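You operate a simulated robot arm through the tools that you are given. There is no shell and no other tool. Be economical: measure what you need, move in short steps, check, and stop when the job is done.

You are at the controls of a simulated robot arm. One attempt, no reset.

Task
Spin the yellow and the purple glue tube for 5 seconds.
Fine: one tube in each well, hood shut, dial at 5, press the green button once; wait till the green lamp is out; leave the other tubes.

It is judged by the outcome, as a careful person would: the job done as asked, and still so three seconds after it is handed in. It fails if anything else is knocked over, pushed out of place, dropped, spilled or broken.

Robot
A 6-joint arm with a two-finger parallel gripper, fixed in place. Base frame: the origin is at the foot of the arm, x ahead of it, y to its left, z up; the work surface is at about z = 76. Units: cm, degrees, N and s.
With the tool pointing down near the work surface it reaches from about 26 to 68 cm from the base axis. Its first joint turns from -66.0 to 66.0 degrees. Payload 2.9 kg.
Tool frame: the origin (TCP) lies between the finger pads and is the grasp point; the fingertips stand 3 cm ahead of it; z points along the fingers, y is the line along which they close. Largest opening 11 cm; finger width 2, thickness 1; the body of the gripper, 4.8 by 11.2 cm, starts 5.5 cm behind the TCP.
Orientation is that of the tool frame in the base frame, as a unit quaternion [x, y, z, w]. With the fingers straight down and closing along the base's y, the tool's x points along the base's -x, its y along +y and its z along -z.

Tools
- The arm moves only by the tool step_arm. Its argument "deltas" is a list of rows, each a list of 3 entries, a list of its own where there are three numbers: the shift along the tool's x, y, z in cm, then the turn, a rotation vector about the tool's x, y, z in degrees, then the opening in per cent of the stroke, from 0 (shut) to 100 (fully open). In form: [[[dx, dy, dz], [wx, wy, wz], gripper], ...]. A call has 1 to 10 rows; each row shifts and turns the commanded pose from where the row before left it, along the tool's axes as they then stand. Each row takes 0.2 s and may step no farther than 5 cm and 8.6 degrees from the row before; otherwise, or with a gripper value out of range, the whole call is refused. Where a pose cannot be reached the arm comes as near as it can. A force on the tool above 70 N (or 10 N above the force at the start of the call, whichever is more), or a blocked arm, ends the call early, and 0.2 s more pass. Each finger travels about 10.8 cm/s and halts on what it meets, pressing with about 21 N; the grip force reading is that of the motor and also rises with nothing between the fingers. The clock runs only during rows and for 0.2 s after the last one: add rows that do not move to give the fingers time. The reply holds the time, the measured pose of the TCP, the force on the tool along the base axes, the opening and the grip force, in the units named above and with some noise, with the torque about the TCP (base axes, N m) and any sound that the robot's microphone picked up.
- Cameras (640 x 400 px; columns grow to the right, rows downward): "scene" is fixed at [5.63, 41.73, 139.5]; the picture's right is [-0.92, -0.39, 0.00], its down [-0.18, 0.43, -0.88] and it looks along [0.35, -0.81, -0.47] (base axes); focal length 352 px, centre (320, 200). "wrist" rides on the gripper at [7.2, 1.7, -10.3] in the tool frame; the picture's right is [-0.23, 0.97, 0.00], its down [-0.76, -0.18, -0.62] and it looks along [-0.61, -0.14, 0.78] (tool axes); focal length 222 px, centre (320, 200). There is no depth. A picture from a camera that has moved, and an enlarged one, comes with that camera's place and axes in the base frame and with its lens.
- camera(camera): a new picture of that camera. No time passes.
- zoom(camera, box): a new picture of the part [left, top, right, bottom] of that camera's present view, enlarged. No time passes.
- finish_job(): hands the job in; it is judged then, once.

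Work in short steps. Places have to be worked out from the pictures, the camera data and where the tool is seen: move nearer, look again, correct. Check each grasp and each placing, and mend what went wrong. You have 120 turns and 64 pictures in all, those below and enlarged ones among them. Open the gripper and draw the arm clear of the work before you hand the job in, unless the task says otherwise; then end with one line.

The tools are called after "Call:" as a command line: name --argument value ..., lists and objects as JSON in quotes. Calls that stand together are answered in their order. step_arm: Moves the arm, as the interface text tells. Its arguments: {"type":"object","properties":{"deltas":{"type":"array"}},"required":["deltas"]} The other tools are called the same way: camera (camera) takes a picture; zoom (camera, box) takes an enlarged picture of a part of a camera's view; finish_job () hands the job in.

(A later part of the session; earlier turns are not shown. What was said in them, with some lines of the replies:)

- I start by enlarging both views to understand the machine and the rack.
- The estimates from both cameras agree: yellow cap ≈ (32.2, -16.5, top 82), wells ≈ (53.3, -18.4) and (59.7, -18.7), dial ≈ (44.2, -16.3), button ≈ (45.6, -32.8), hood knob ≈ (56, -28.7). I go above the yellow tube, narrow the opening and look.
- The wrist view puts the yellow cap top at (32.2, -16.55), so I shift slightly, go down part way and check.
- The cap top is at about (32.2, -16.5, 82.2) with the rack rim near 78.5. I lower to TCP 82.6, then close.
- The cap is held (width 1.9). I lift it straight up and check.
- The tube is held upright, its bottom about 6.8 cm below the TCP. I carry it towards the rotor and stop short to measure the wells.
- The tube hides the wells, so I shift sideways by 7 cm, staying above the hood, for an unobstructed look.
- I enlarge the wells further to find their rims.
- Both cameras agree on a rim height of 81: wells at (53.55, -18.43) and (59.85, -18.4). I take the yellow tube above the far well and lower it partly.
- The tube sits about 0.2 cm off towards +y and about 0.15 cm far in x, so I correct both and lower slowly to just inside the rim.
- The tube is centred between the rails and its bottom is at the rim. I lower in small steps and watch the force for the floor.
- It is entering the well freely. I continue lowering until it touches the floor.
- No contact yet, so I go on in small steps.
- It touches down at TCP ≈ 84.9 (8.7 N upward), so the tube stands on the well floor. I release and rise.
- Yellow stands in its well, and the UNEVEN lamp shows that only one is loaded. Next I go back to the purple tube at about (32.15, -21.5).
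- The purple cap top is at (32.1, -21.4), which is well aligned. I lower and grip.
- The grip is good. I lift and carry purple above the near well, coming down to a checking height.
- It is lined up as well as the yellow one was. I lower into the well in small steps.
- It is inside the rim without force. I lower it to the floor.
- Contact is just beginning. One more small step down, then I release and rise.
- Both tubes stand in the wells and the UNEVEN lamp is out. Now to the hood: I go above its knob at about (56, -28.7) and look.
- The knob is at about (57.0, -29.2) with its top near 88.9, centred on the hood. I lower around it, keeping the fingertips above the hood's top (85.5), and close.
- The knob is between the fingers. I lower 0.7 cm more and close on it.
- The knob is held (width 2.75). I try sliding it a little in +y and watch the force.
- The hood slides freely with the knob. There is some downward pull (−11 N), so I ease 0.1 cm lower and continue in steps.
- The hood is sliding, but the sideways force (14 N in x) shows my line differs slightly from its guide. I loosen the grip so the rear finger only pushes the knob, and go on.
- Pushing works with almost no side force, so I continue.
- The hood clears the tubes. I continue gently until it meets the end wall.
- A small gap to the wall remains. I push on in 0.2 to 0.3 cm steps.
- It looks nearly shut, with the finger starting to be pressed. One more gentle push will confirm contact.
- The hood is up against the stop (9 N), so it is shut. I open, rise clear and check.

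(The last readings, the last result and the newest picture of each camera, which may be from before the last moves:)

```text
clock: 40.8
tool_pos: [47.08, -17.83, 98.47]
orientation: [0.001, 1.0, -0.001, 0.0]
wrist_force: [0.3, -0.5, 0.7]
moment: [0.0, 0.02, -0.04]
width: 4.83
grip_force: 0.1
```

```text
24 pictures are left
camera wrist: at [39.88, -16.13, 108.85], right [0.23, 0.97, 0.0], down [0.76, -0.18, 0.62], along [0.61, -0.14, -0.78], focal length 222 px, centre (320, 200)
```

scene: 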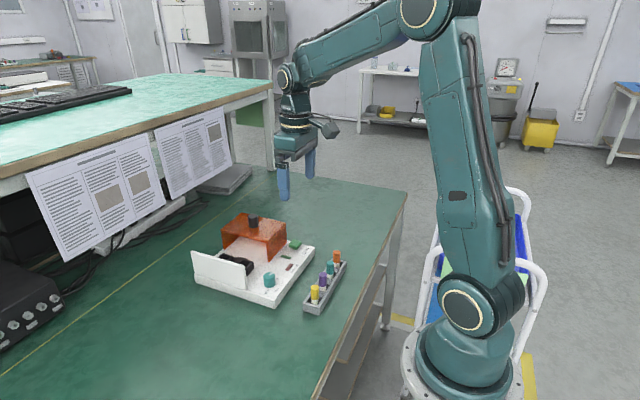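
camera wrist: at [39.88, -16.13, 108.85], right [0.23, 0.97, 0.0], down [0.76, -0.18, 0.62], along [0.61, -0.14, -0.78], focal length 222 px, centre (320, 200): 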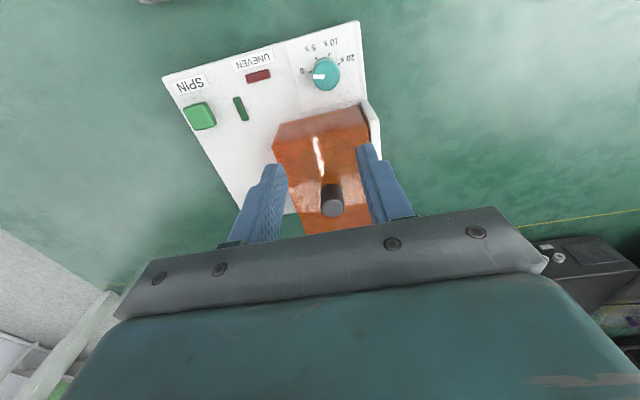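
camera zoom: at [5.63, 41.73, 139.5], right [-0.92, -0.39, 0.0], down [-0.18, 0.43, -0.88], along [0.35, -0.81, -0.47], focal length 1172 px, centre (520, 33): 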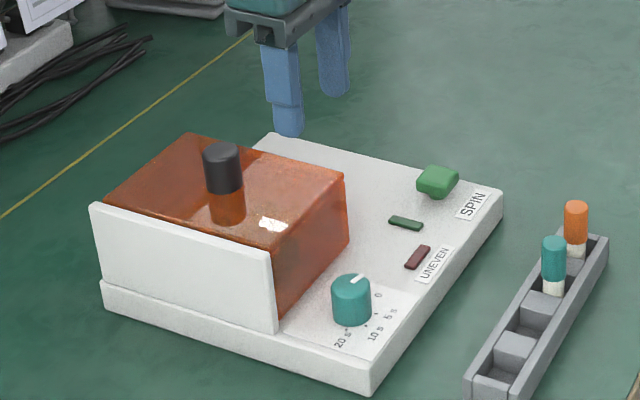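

The hood is shut. I zoom in on the dial for its marks.

Call:
zoom --camera "wrist" --box '[285, 25, 370, 105]'

```text
5.00 times, centred on (328, 65) of wrist
camera zoom: at [39.88, -16.13, 108.85], right [0.23, 0.97, 0.0], down [0.76, -0.18, 0.62], along [0.61, -0.14, -0.78], focal length 1111 px, centre (282, 875)
```

zoom: 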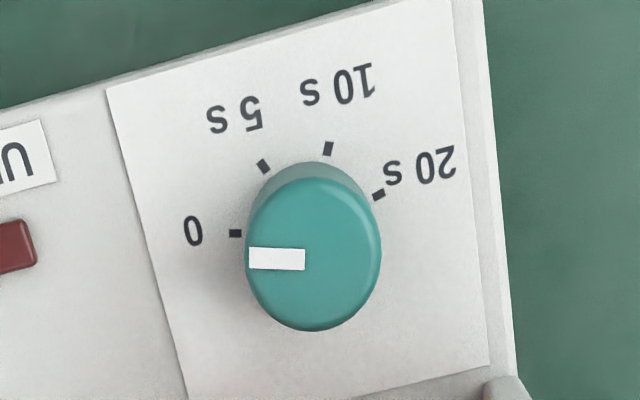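

From the marks the dial centre is at (44.55, -16.43). The ticks are 50° apart, the pointer is at 0, and "5 s" is 50° clockwise from above, which is +wz. I move above the dial and descend to just over it.

Call:
step_arm --deltas '[[[2.55, 1.43, 0], [0, 0, 0], 44], [[0, 0, 4], [0, 0, 0], 44], [[0, 0, 4], [0, 0, 0], 44], [[0, 0, 4], [0, 0, 0], 44], [[0, 0, 0], [0, 0, 0], 44]]'

Call:
zoom --camera "wrist" --box '[230, 60, 410, 200]'

```text
clock: 42.0
tool_pos: [44.46, -16.66, 86.43]
orientation: [0.0, 1.0, 0.0, -0.001]
wrist_force: [0.5, 0.1, -0.9]
moment: [-0.01, 0.01, 0.02]
width: 4.84
grip_force: 0.0
```

```text
2.86 times, centred on (320, 130) of wrist
camera zoom: at [37.31, -14.98, 96.75], right [0.23, 0.97, 0.0], down [0.76, -0.18, 0.62], along [0.61, -0.14, -0.78], focal length 635 px, centre (320, 400)
```

zoom: 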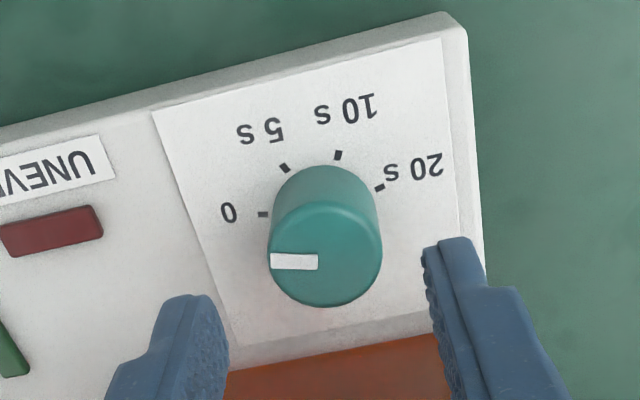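

It is well centred. I lower to TCP ≈ 82.7 and grip the dial.

Call:
step_arm --deltas '[[[0.1, 0, 2], [0, 0, 0], 44], [[0, 0, 1.7], [0, 0, 0], 44], [[0, 0, 0], [0, 0, 0], 32], [[0, 0, 0], [0, 0, 0], 25], [[0, 0, 0], [0, 0, 0], 20], [[0, 0, 0], [0, 0, 0], 20], [[0, 0, 0], [0, 0, 0], 20]]'

```text
clock: 43.6
tool_pos: [44.61, -16.56, 82.83]
orientation: [0.0, 1.0, 0.001, 0.0]
wrist_force: [2.1, 14.0, -1.4]
moment: [-0.18, -0.24, -0.02]
width: 2.96
grip_force: 44.9
```

It is gripped (2.96 cm). I shift 0.1 in +y to relax the side force and turn the first 25°.

Call:
step_arm --deltas '[[[0, 0.1, 0], [0, 0, 0], 20], [[0, 0, 0], [0, 0, 8.3], 20], [[0, 0, 0], [0, 0, 8.3], 20], [[0, 0, 0], [0, 0, 8.4], 20], [[0, 0, 0], [0, 0, 0], 20]]'

Call:
zoom --camera "wrist" --box '[230, 60, 410, 200]'

```text
clock: 44.8
tool_pos: [44.55, -16.56, 82.83]
orientation: [0.219, 0.976, -0.001, 0.001]
wrist_force: [8.4, -13.1, -8.3]
moment: [0.0, -0.73, 0.02]
width: 2.92
grip_force: 45.7
```

```text
2.86 times, centred on (320, 130) of wrist
camera zoom: at [38.7, -11.91, 93.09], right [0.62, 0.78, 0.0], down [0.61, -0.48, 0.63], along [0.49, -0.39, -0.78], focal length 635 px, centre (320, 400)
```

zoom: 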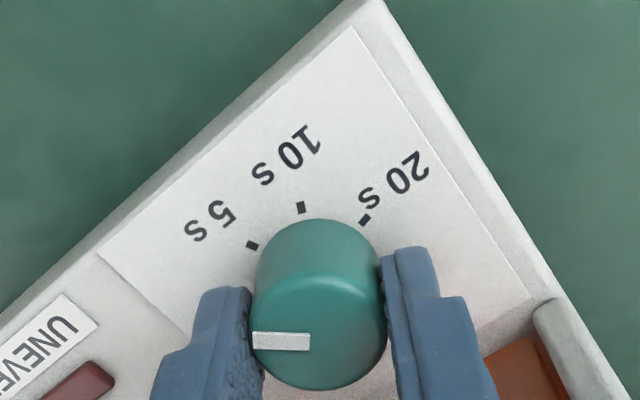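

The dial turns with the gripper and the pointer is now midway. I turn the remaining 25°.

Call:
step_arm --deltas '[[[0, 0, 0], [0, 0, 8.3], 20], [[0, 0, 0], [0, 0, 8.3], 20], [[0, 0, 0], [0, 0, 8.4], 20], [[0, 0, 0], [0, 0, 0], 20]]'

Call:
zoom --camera "wrist" --box '[230, 60, 410, 200]'

```text
clock: 45.8
tool_pos: [44.54, -16.53, 82.78]
orientation: [0.425, 0.905, -0.002, 0.002]
wrist_force: [7.2, -29.7, 4.4]
moment: [0.46, -0.12, 0.03]
width: 2.93
grip_force: 44.8
```

```text
2.86 times, centred on (320, 130) of wrist
camera zoom: at [41.18, -9.9, 93.08], right [0.89, 0.45, 0.0], down [0.35, -0.7, 0.63], along [0.28, -0.56, -0.78], focal length 635 px, centre (320, 400)
```

zoom: 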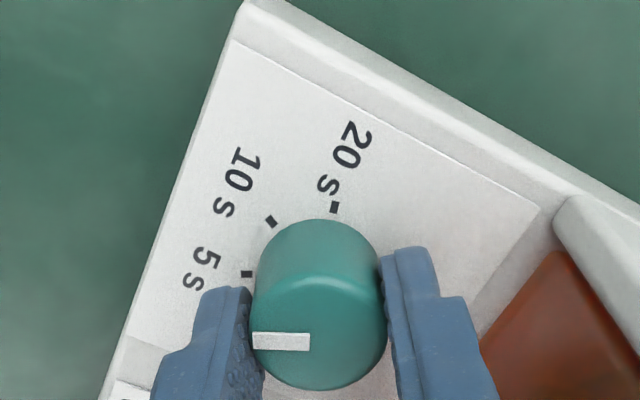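

The rotation is complete, with a side force of about 30 N, so I release straight away, rise and check the pointer.

Call:
step_arm --deltas '[[[0, 0, 0], [0, 0, 0], 27], [[0, 0, 0], [0, 0, 0], 36], [[0, 0, 0], [0, 0, 0], 44], [[0, 0, 0], [0, 0, 0], 44], [[0, 0, -3], [0, 0, 0], 44], [[0, 0, -5], [0, 0, 0], 44], [[0, 0, -4], [0, 0, 0], 44], [[0, 0, 0], [0, 0, 0], 44]]'

Call:
zoom --camera "wrist" --box '[270, 40, 390, 140]'

Call:
zoom --camera "scene" --box '[190, 190, 350, 320]'

```text
clock: 47.6
tool_pos: [44.68, -16.4, 94.73]
orientation: [0.422, 0.907, 0.0, 0.0]
wrist_force: [1.1, -0.2, -0.7]
moment: [0.0, -0.02, 0.01]
width: 4.85
grip_force: 0.0
```

```text
4.00 times, centred on (330, 90) of wrist
camera zoom: at [41.3, -9.76, 105.02], right [0.89, 0.45, 0.0], down [0.35, -0.7, 0.62], along [0.28, -0.56, -0.78], focal length 888 px, centre (280, 640)
```

zoom: 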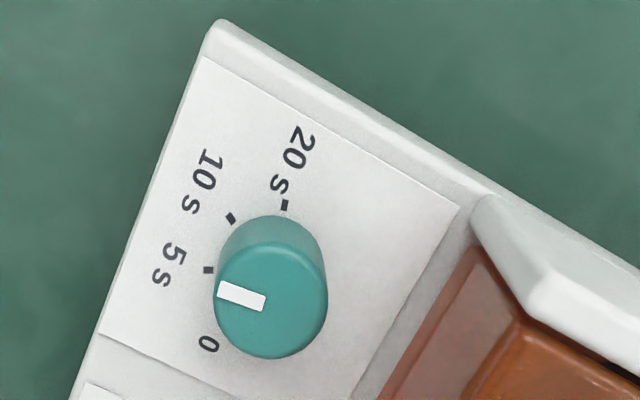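

```text
3.08 times, centred on (270, 255) of scene
camera zoom: at [5.63, 41.73, 139.5], right [-0.92, -0.39, 0.0], down [-0.18, 0.43, -0.88], along [0.35, -0.81, -0.47], focal length 1082 px, centre (474, 31)
```

zoom: 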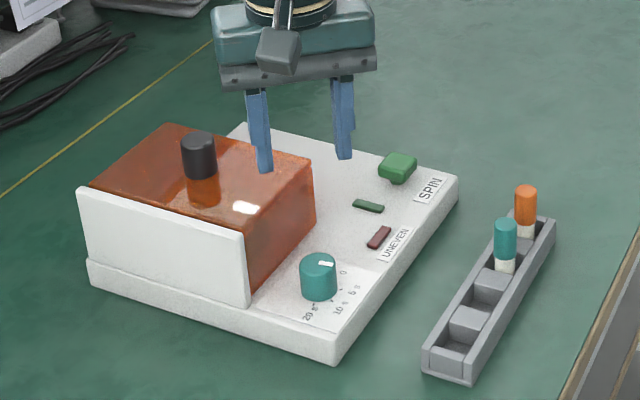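

After release the pointer seems to have slipped about 15° beyond "5 s". I verify from the fixed camera.

Call:
zoom --camera "scene" --box '[255, 260, 305, 300]'

```text
10.00 times, centred on (280, 280) of scene
camera zoom: at [5.63, 41.73, 139.5], right [-0.92, -0.39, 0.0], down [-0.18, 0.43, -0.88], along [0.35, -0.81, -0.47], focal length 3516 px, centre (720, -600)
```

zoom: 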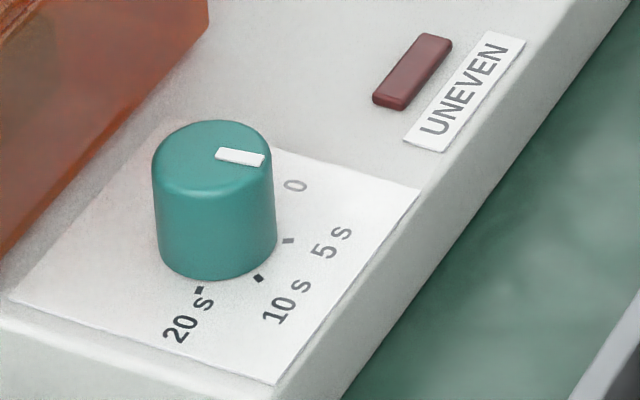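

The scene camera agrees: the pointer is at about 79° and the "5 s" tick at 65°. I lower again slightly recentred, grip gently and look before turning back.

Call:
step_arm --deltas '[[[-0.09, 0, 4], [0, 0, 0], 44], [[0, 0, 5], [0, 0, 0], 44], [[0, 0, 3], [0, 0, 0], 40], [[0, 0, 0], [0, 0, 0], 33], [[0, 0, 0], [0, 0, 0], 29], [[0, 0, 0], [0, 0, 0], 26.5], [[0, 0, 0], [0, 0, 0], 25], [[0, 0, 0], [0, 0, 0], 25]]'

Call:
zoom --camera "wrist" --box '[230, 60, 410, 200]'

```text
clock: 49.4
tool_pos: [44.46, -16.33, 82.85]
orientation: [0.423, 0.906, 0.0, -0.001]
wrist_force: [-8.1, -6.7, -1.1]
moment: [-0.14, 0.06, 0.03]
width: 3.3
grip_force: 5.2
```

```text
2.86 times, centred on (320, 130) of wrist
camera zoom: at [41.14, -9.68, 93.06], right [0.89, 0.45, 0.0], down [0.35, -0.7, 0.62], along [0.28, -0.56, -0.78], focal length 635 px, centre (320, 400)
```

zoom: 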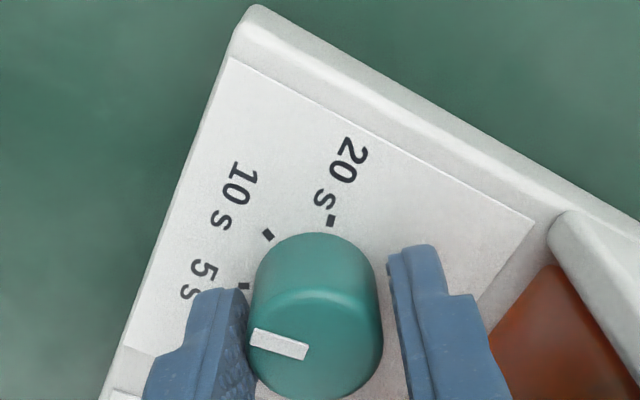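

Only the left finger touches; the knob lies about 0.18 cm towards tool −y. I ease the fingers, shift, and close symmetrically.

Call:
step_arm --deltas '[[[0, 0, 0], [0, 0, 0], 34], [[0, -0.18, 0], [0, 0, 0], 34], [[0, 0, 0], [0, 0, 0], 29], [[0, 0, 0], [0, 0, 0], 27], [[0, 0, 0], [0, 0, 0], 26], [[0, 0, 0], [0, 0, 0], 26]]'

```text
clock: 50.8
tool_pos: [44.3, -16.46, 82.69]
orientation: [0.422, 0.907, 0.0, 0.0]
wrist_force: [-2.4, -1.8, 2.1]
moment: [-0.06, -0.02, -0.02]
width: 2.96
grip_force: 45.1
```

Now gripped evenly, with almost no side force. I turn back 14° and look while still gripping.

Call:
step_arm --deltas '[[[0, 0, 0], [0, 0, -7], 26], [[0, 0, 0], [0, 0, -7], 26], [[0, 0, 0], [0, 0, 0], 26]]'

Call:
zoom --camera "wrist" --box '[230, 60, 410, 200]'

```text
clock: 51.6
tool_pos: [44.22, -16.52, 82.84]
orientation: [0.307, 0.952, 0.001, 0.0]
wrist_force: [1.5, 4.7, -0.8]
moment: [0.06, 0.0, 0.01]
width: 3.08
grip_force: 1.9
```

```text
2.86 times, centred on (320, 130) of wrist
camera zoom: at [39.44, -10.9, 93.18], right [0.75, 0.66, 0.0], down [0.51, -0.59, 0.62], along [0.41, -0.47, -0.78], focal length 635 px, centre (320, 400)
```

zoom: 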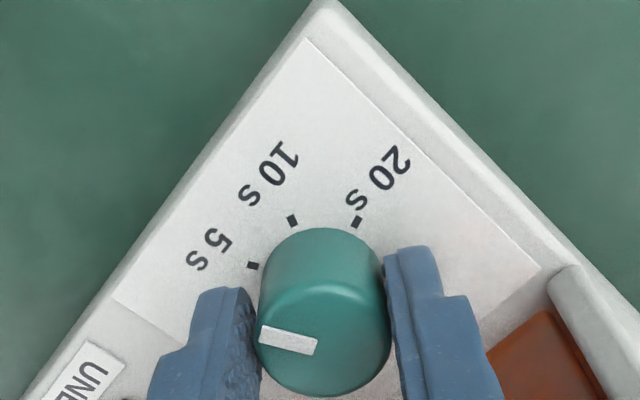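

The pointer is now at about 65.7°, right on the "5 s" tick, and the grip is already light. I open slowly and rise.

Call:
step_arm --deltas '[[[0, 0, 0], [0, 0, 0], 29], [[0, 0, 0], [0, 0, 0], 33], [[0, 0, 0], [0, 0, 0], 38], [[0, 0, 0], [0, 0, 0], 44], [[0, 0, 0], [0, 0, 0], 44], [[0, 0, -3], [0, 0, 0], 44], [[0, 0, -5], [0, 0, 0], 44], [[0, 0, -4], [0, 0, 0], 44], [[0, 0, 0], [0, 0, 0], 44]]'

Call:
zoom --camera "scene" --box '[255, 260, 305, 300]'

```text
clock: 53.6
tool_pos: [44.06, -16.32, 95.0]
orientation: [0.309, 0.951, 0.0, 0.0]
wrist_force: [-0.5, -0.1, -0.1]
moment: [0.03, -0.01, -0.02]
width: 4.83
grip_force: 0.0
```

```text
10.00 times, centred on (280, 280) of scene
camera zoom: at [5.63, 41.73, 139.5], right [-0.92, -0.39, 0.0], down [-0.18, 0.43, -0.88], along [0.35, -0.81, -0.47], focal length 3516 px, centre (720, -600)
```

zoom: 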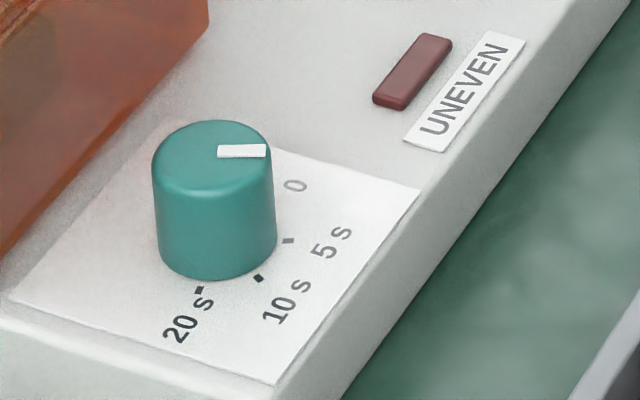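

The scene camera gives a pointer angle of 64.5°, so the dial is at 5 s. Next I turn the gripper back, close it and move above the green button.

Call:
step_arm --deltas '[[[0, 0, 0], [0, 0, -8], 30], [[0, 0, 0], [0, 0, -8], 15], [[0, 0, 0], [0, 0, -8], 0], [[0, 0, 0], [0, 0, -8], 0], [[0, 0, 0], [0, 0, -4], 0], [[-0.4, -4, 0], [0, 0, 0], 0], [[-0.4, -4, 0], [0, 0, 0], 0], [[-0.4, -4.2, 0], [0, 0, 0], 0], [[-0.2, -4.2, 0], [0, 0, 0], 0], [[0, 0, 4], [0, 0, 0], 0]]'

Call:
zoom --camera "wrist" --box '[230, 40, 410, 180]'

Call:
zoom --camera "scene" --box '[270, 200, 330, 260]'

```text
clock: 55.8
tool_pos: [45.72, -32.74, 91.04]
orientation: [0.0, 1.0, 0.0, 0.0]
wrist_force: [0.4, -0.3, -0.8]
moment: [0.04, 0.05, -0.02]
width: 0.0
grip_force: 21.0
```

```text
2.86 times, centred on (320, 110) of wrist
camera zoom: at [38.52, -31.04, 101.32], right [0.23, 0.97, 0.0], down [0.76, -0.18, 0.62], along [0.61, -0.14, -0.78], focal length 635 px, centre (320, 457)
```

zoom: 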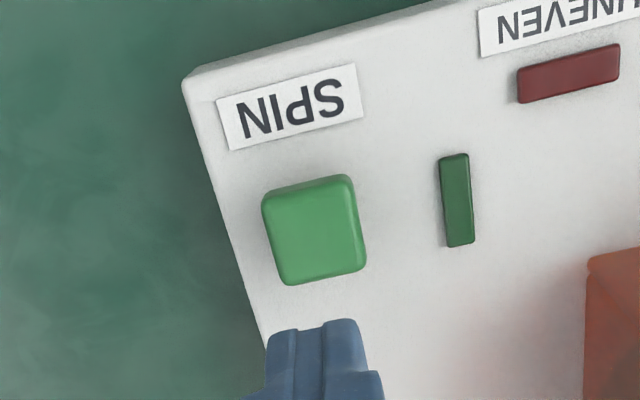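

```text
6.67 times, centred on (300, 230) of scene
camera zoom: at [5.64, 41.72, 139.5], right [-0.92, -0.39, 0.0], down [-0.18, 0.43, -0.88], along [0.35, -0.81, -0.47], focal length 2344 px, centre (453, 0)
```

zoom: 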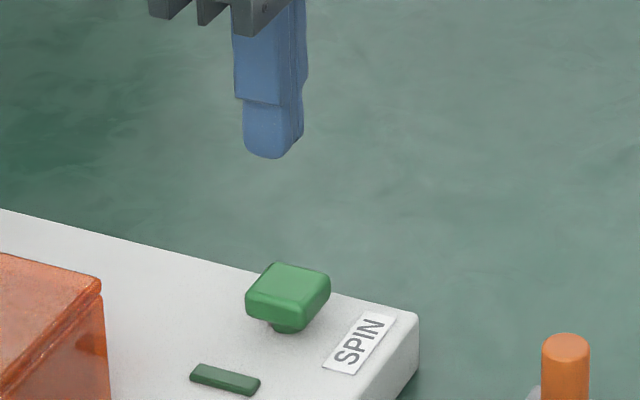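

The button top is at about (45.5, -32.85, 80.8). I lower the closed fingertips to just above it.

Call:
step_arm --deltas '[[[0.15, 0, 3], [0, 0, 0], 0], [[0, 0, 2.5], [0, 0, 0], 0], [[0, 0, 1], [0, 0, 0], 0], [[0, 0, 0], [0, 0, 0], 0]]'

Call:
zoom --camera "scene" --box '[270, 200, 330, 260]'

```text
clock: 56.8
tool_pos: [45.53, -32.73, 84.46]
orientation: [-0.001, 1.0, 0.001, 0.001]
wrist_force: [-0.1, -0.3, -0.5]
moment: [-0.01, 0.01, 0.0]
width: 0.01
grip_force: 21.2
```

```text
6.67 times, centred on (300, 230) of scene
camera zoom: at [5.63, 41.73, 139.5], right [-0.92, -0.39, 0.0], down [-0.18, 0.43, -0.88], along [0.35, -0.81, -0.47], focal length 2344 px, centre (453, 0)
```

zoom: 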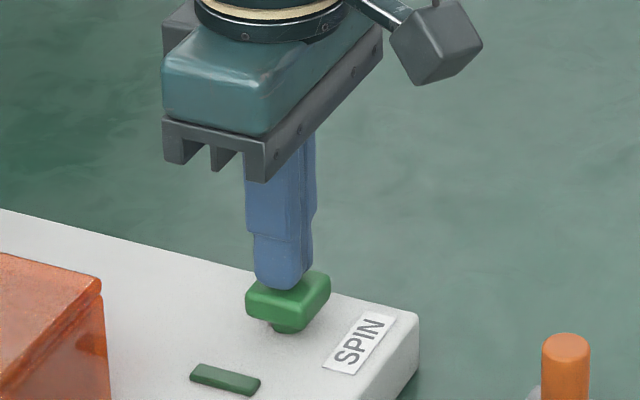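

Just above the button. I press down in small steps until it clicks.

Call:
step_arm --deltas '[[[0, 0, 0.3], [0, 0, 0], 0], [[0, 0, 0.2], [0, 0, 0], 0], [[0, 0, 0.2], [0, 0, 0], 0], [[0, 0, 0], [0, 0, 0], 0]]'

```text
clock: 57.8
tool_pos: [45.67, -32.98, 83.69]
orientation: [0.0, 1.0, 0.0, 0.0]
wrist_force: [-0.7, 2.2, 3.7]
moment: [0.06, 0.02, -0.04]
width: 0.0
grip_force: 20.7
heard: click
```

A click was heard. I lift off at once and check the lamp.

Call:
step_arm --deltas '[[[0, 0, -2], [0, 0, 0], 0], [[0, 0, -4], [0, 0, 0], 0]]'

Call:
zoom --camera "scene" --box '[190, 190, 340, 310]'

```text
clock: 58.4
tool_pos: [45.61, -33.18, 89.55]
orientation: [0.0, 1.0, 0.0, 0.0]
wrist_force: [0.3, 0.0, -0.6]
moment: [-0.03, 0.02, 0.0]
width: 0.0
grip_force: 20.9
```

```text
3.33 times, centred on (265, 250) of scene
camera zoom: at [5.63, 41.73, 139.5], right [-0.92, -0.39, 0.0], down [-0.18, 0.43, -0.88], along [0.35, -0.81, -0.47], focal length 1172 px, centre (503, 33)
```

zoom: 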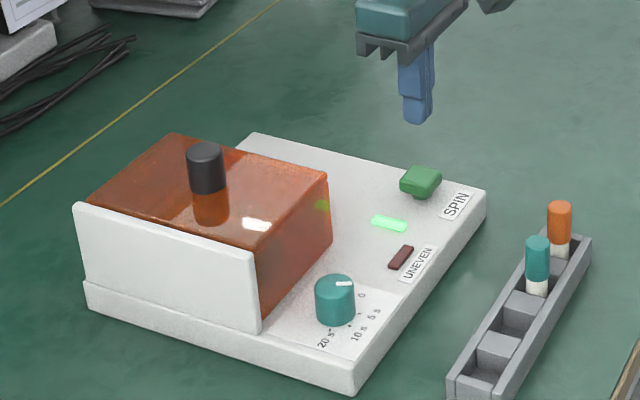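

The green lamp is lit, so it is spinning. I rise, draw back and open the gripper while waiting.

Call:
step_arm --deltas '[[[0, 0, -5], [0, 0, 0], 0], [[0, 0, -5], [0, 0, 0], 20], [[2, 2, -3], [0, 0, 0], 40], [[2, 3, 0], [0, 0, 0], 60], [[2, 3, 0], [0, 0, 0], 80], [[0, 3, 0], [0, 0, 0], 80], [[0, 0, 0], [0, 0, 0], 80], [[0, 0, 0], [0, 0, 0], 80], [[0, 0, 0], [0, 0, 0], 80], [[0, 0, 0], [0, 0, 0], 80]]'

Call:
step_arm --deltas '[[[0, 0, 0], [0, 0, 0], 80], [[0, 0, 0], [0, 0, 0], 80], [[0, 0, 0], [0, 0, 0], 80], [[0, 0, 0], [0, 0, 0], 80], [[0, 0, 0], [0, 0, 0], 80], [[0, 0, 0], [0, 0, 0], 80], [[0, 0, 0], [0, 0, 0], 80], [[0, 0, 0], [0, 0, 0], 80], [[0, 0, 0], [0, 0, 0], 80], [[0, 0, 0], [0, 0, 0], 80]]'

Call:
step_arm --deltas '[[[0, 0, 0], [0, 0, 0], 80], [[0, 0, 0], [0, 0, 0], 80], [[0, 0, 0], [0, 0, 0], 80], [[0, 0, 0], [0, 0, 0], 80], [[0, 0, 0], [0, 0, 0], 80]]'

Call:
zoom --camera "scene" --box '[190, 190, 340, 310]'

```text
clock: 60.6
tool_pos: [39.72, -22.18, 102.73]
orientation: [0.0, 1.0, 0.0, 0.0]
wrist_force: [-0.6, 0.0, -0.6]
moment: [-0.02, 0.04, 0.0]
width: 8.79
grip_force: 0.2
```

```text
clock: 62.8
tool_pos: [39.79, -22.04, 102.61]
orientation: [0.0, 1.0, 0.0, 0.001]
wrist_force: [0.1, 0.7, 0.0]
moment: [-0.01, -0.01, 0.0]
width: 8.82
grip_force: 0.0
```

```text
clock: 64.0
tool_pos: [39.73, -22.16, 102.65]
orientation: [0.0, 1.0, 0.0, 0.0]
wrist_force: [0.1, -0.1, -0.3]
moment: [-0.02, 0.01, 0.03]
width: 8.81
grip_force: 0.0
```

```text
3.33 times, centred on (265, 250) of scene
camera zoom: at [5.63, 41.73, 139.5], right [-0.92, -0.39, 0.0], down [-0.18, 0.43, -0.88], along [0.35, -0.81, -0.47], focal length 1172 px, centre (503, 33)
```

zoom: 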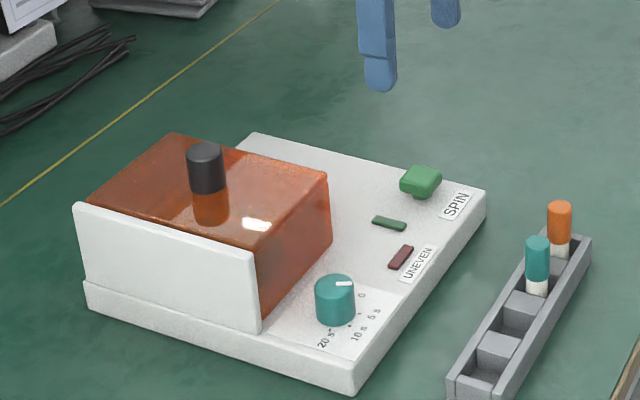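

The green lamp is out, the UNEVEN lamp is dark, the hood is shut and the other tubes are untouched. The arm is clear with the gripper open, so I hand in.

Call:
finish_job

```text
The job is handed in.
```

The yellow and purple tubes were spun once with the dial at 5 s and the hood shut; the green lamp has gone out and the other tubes were left in place.
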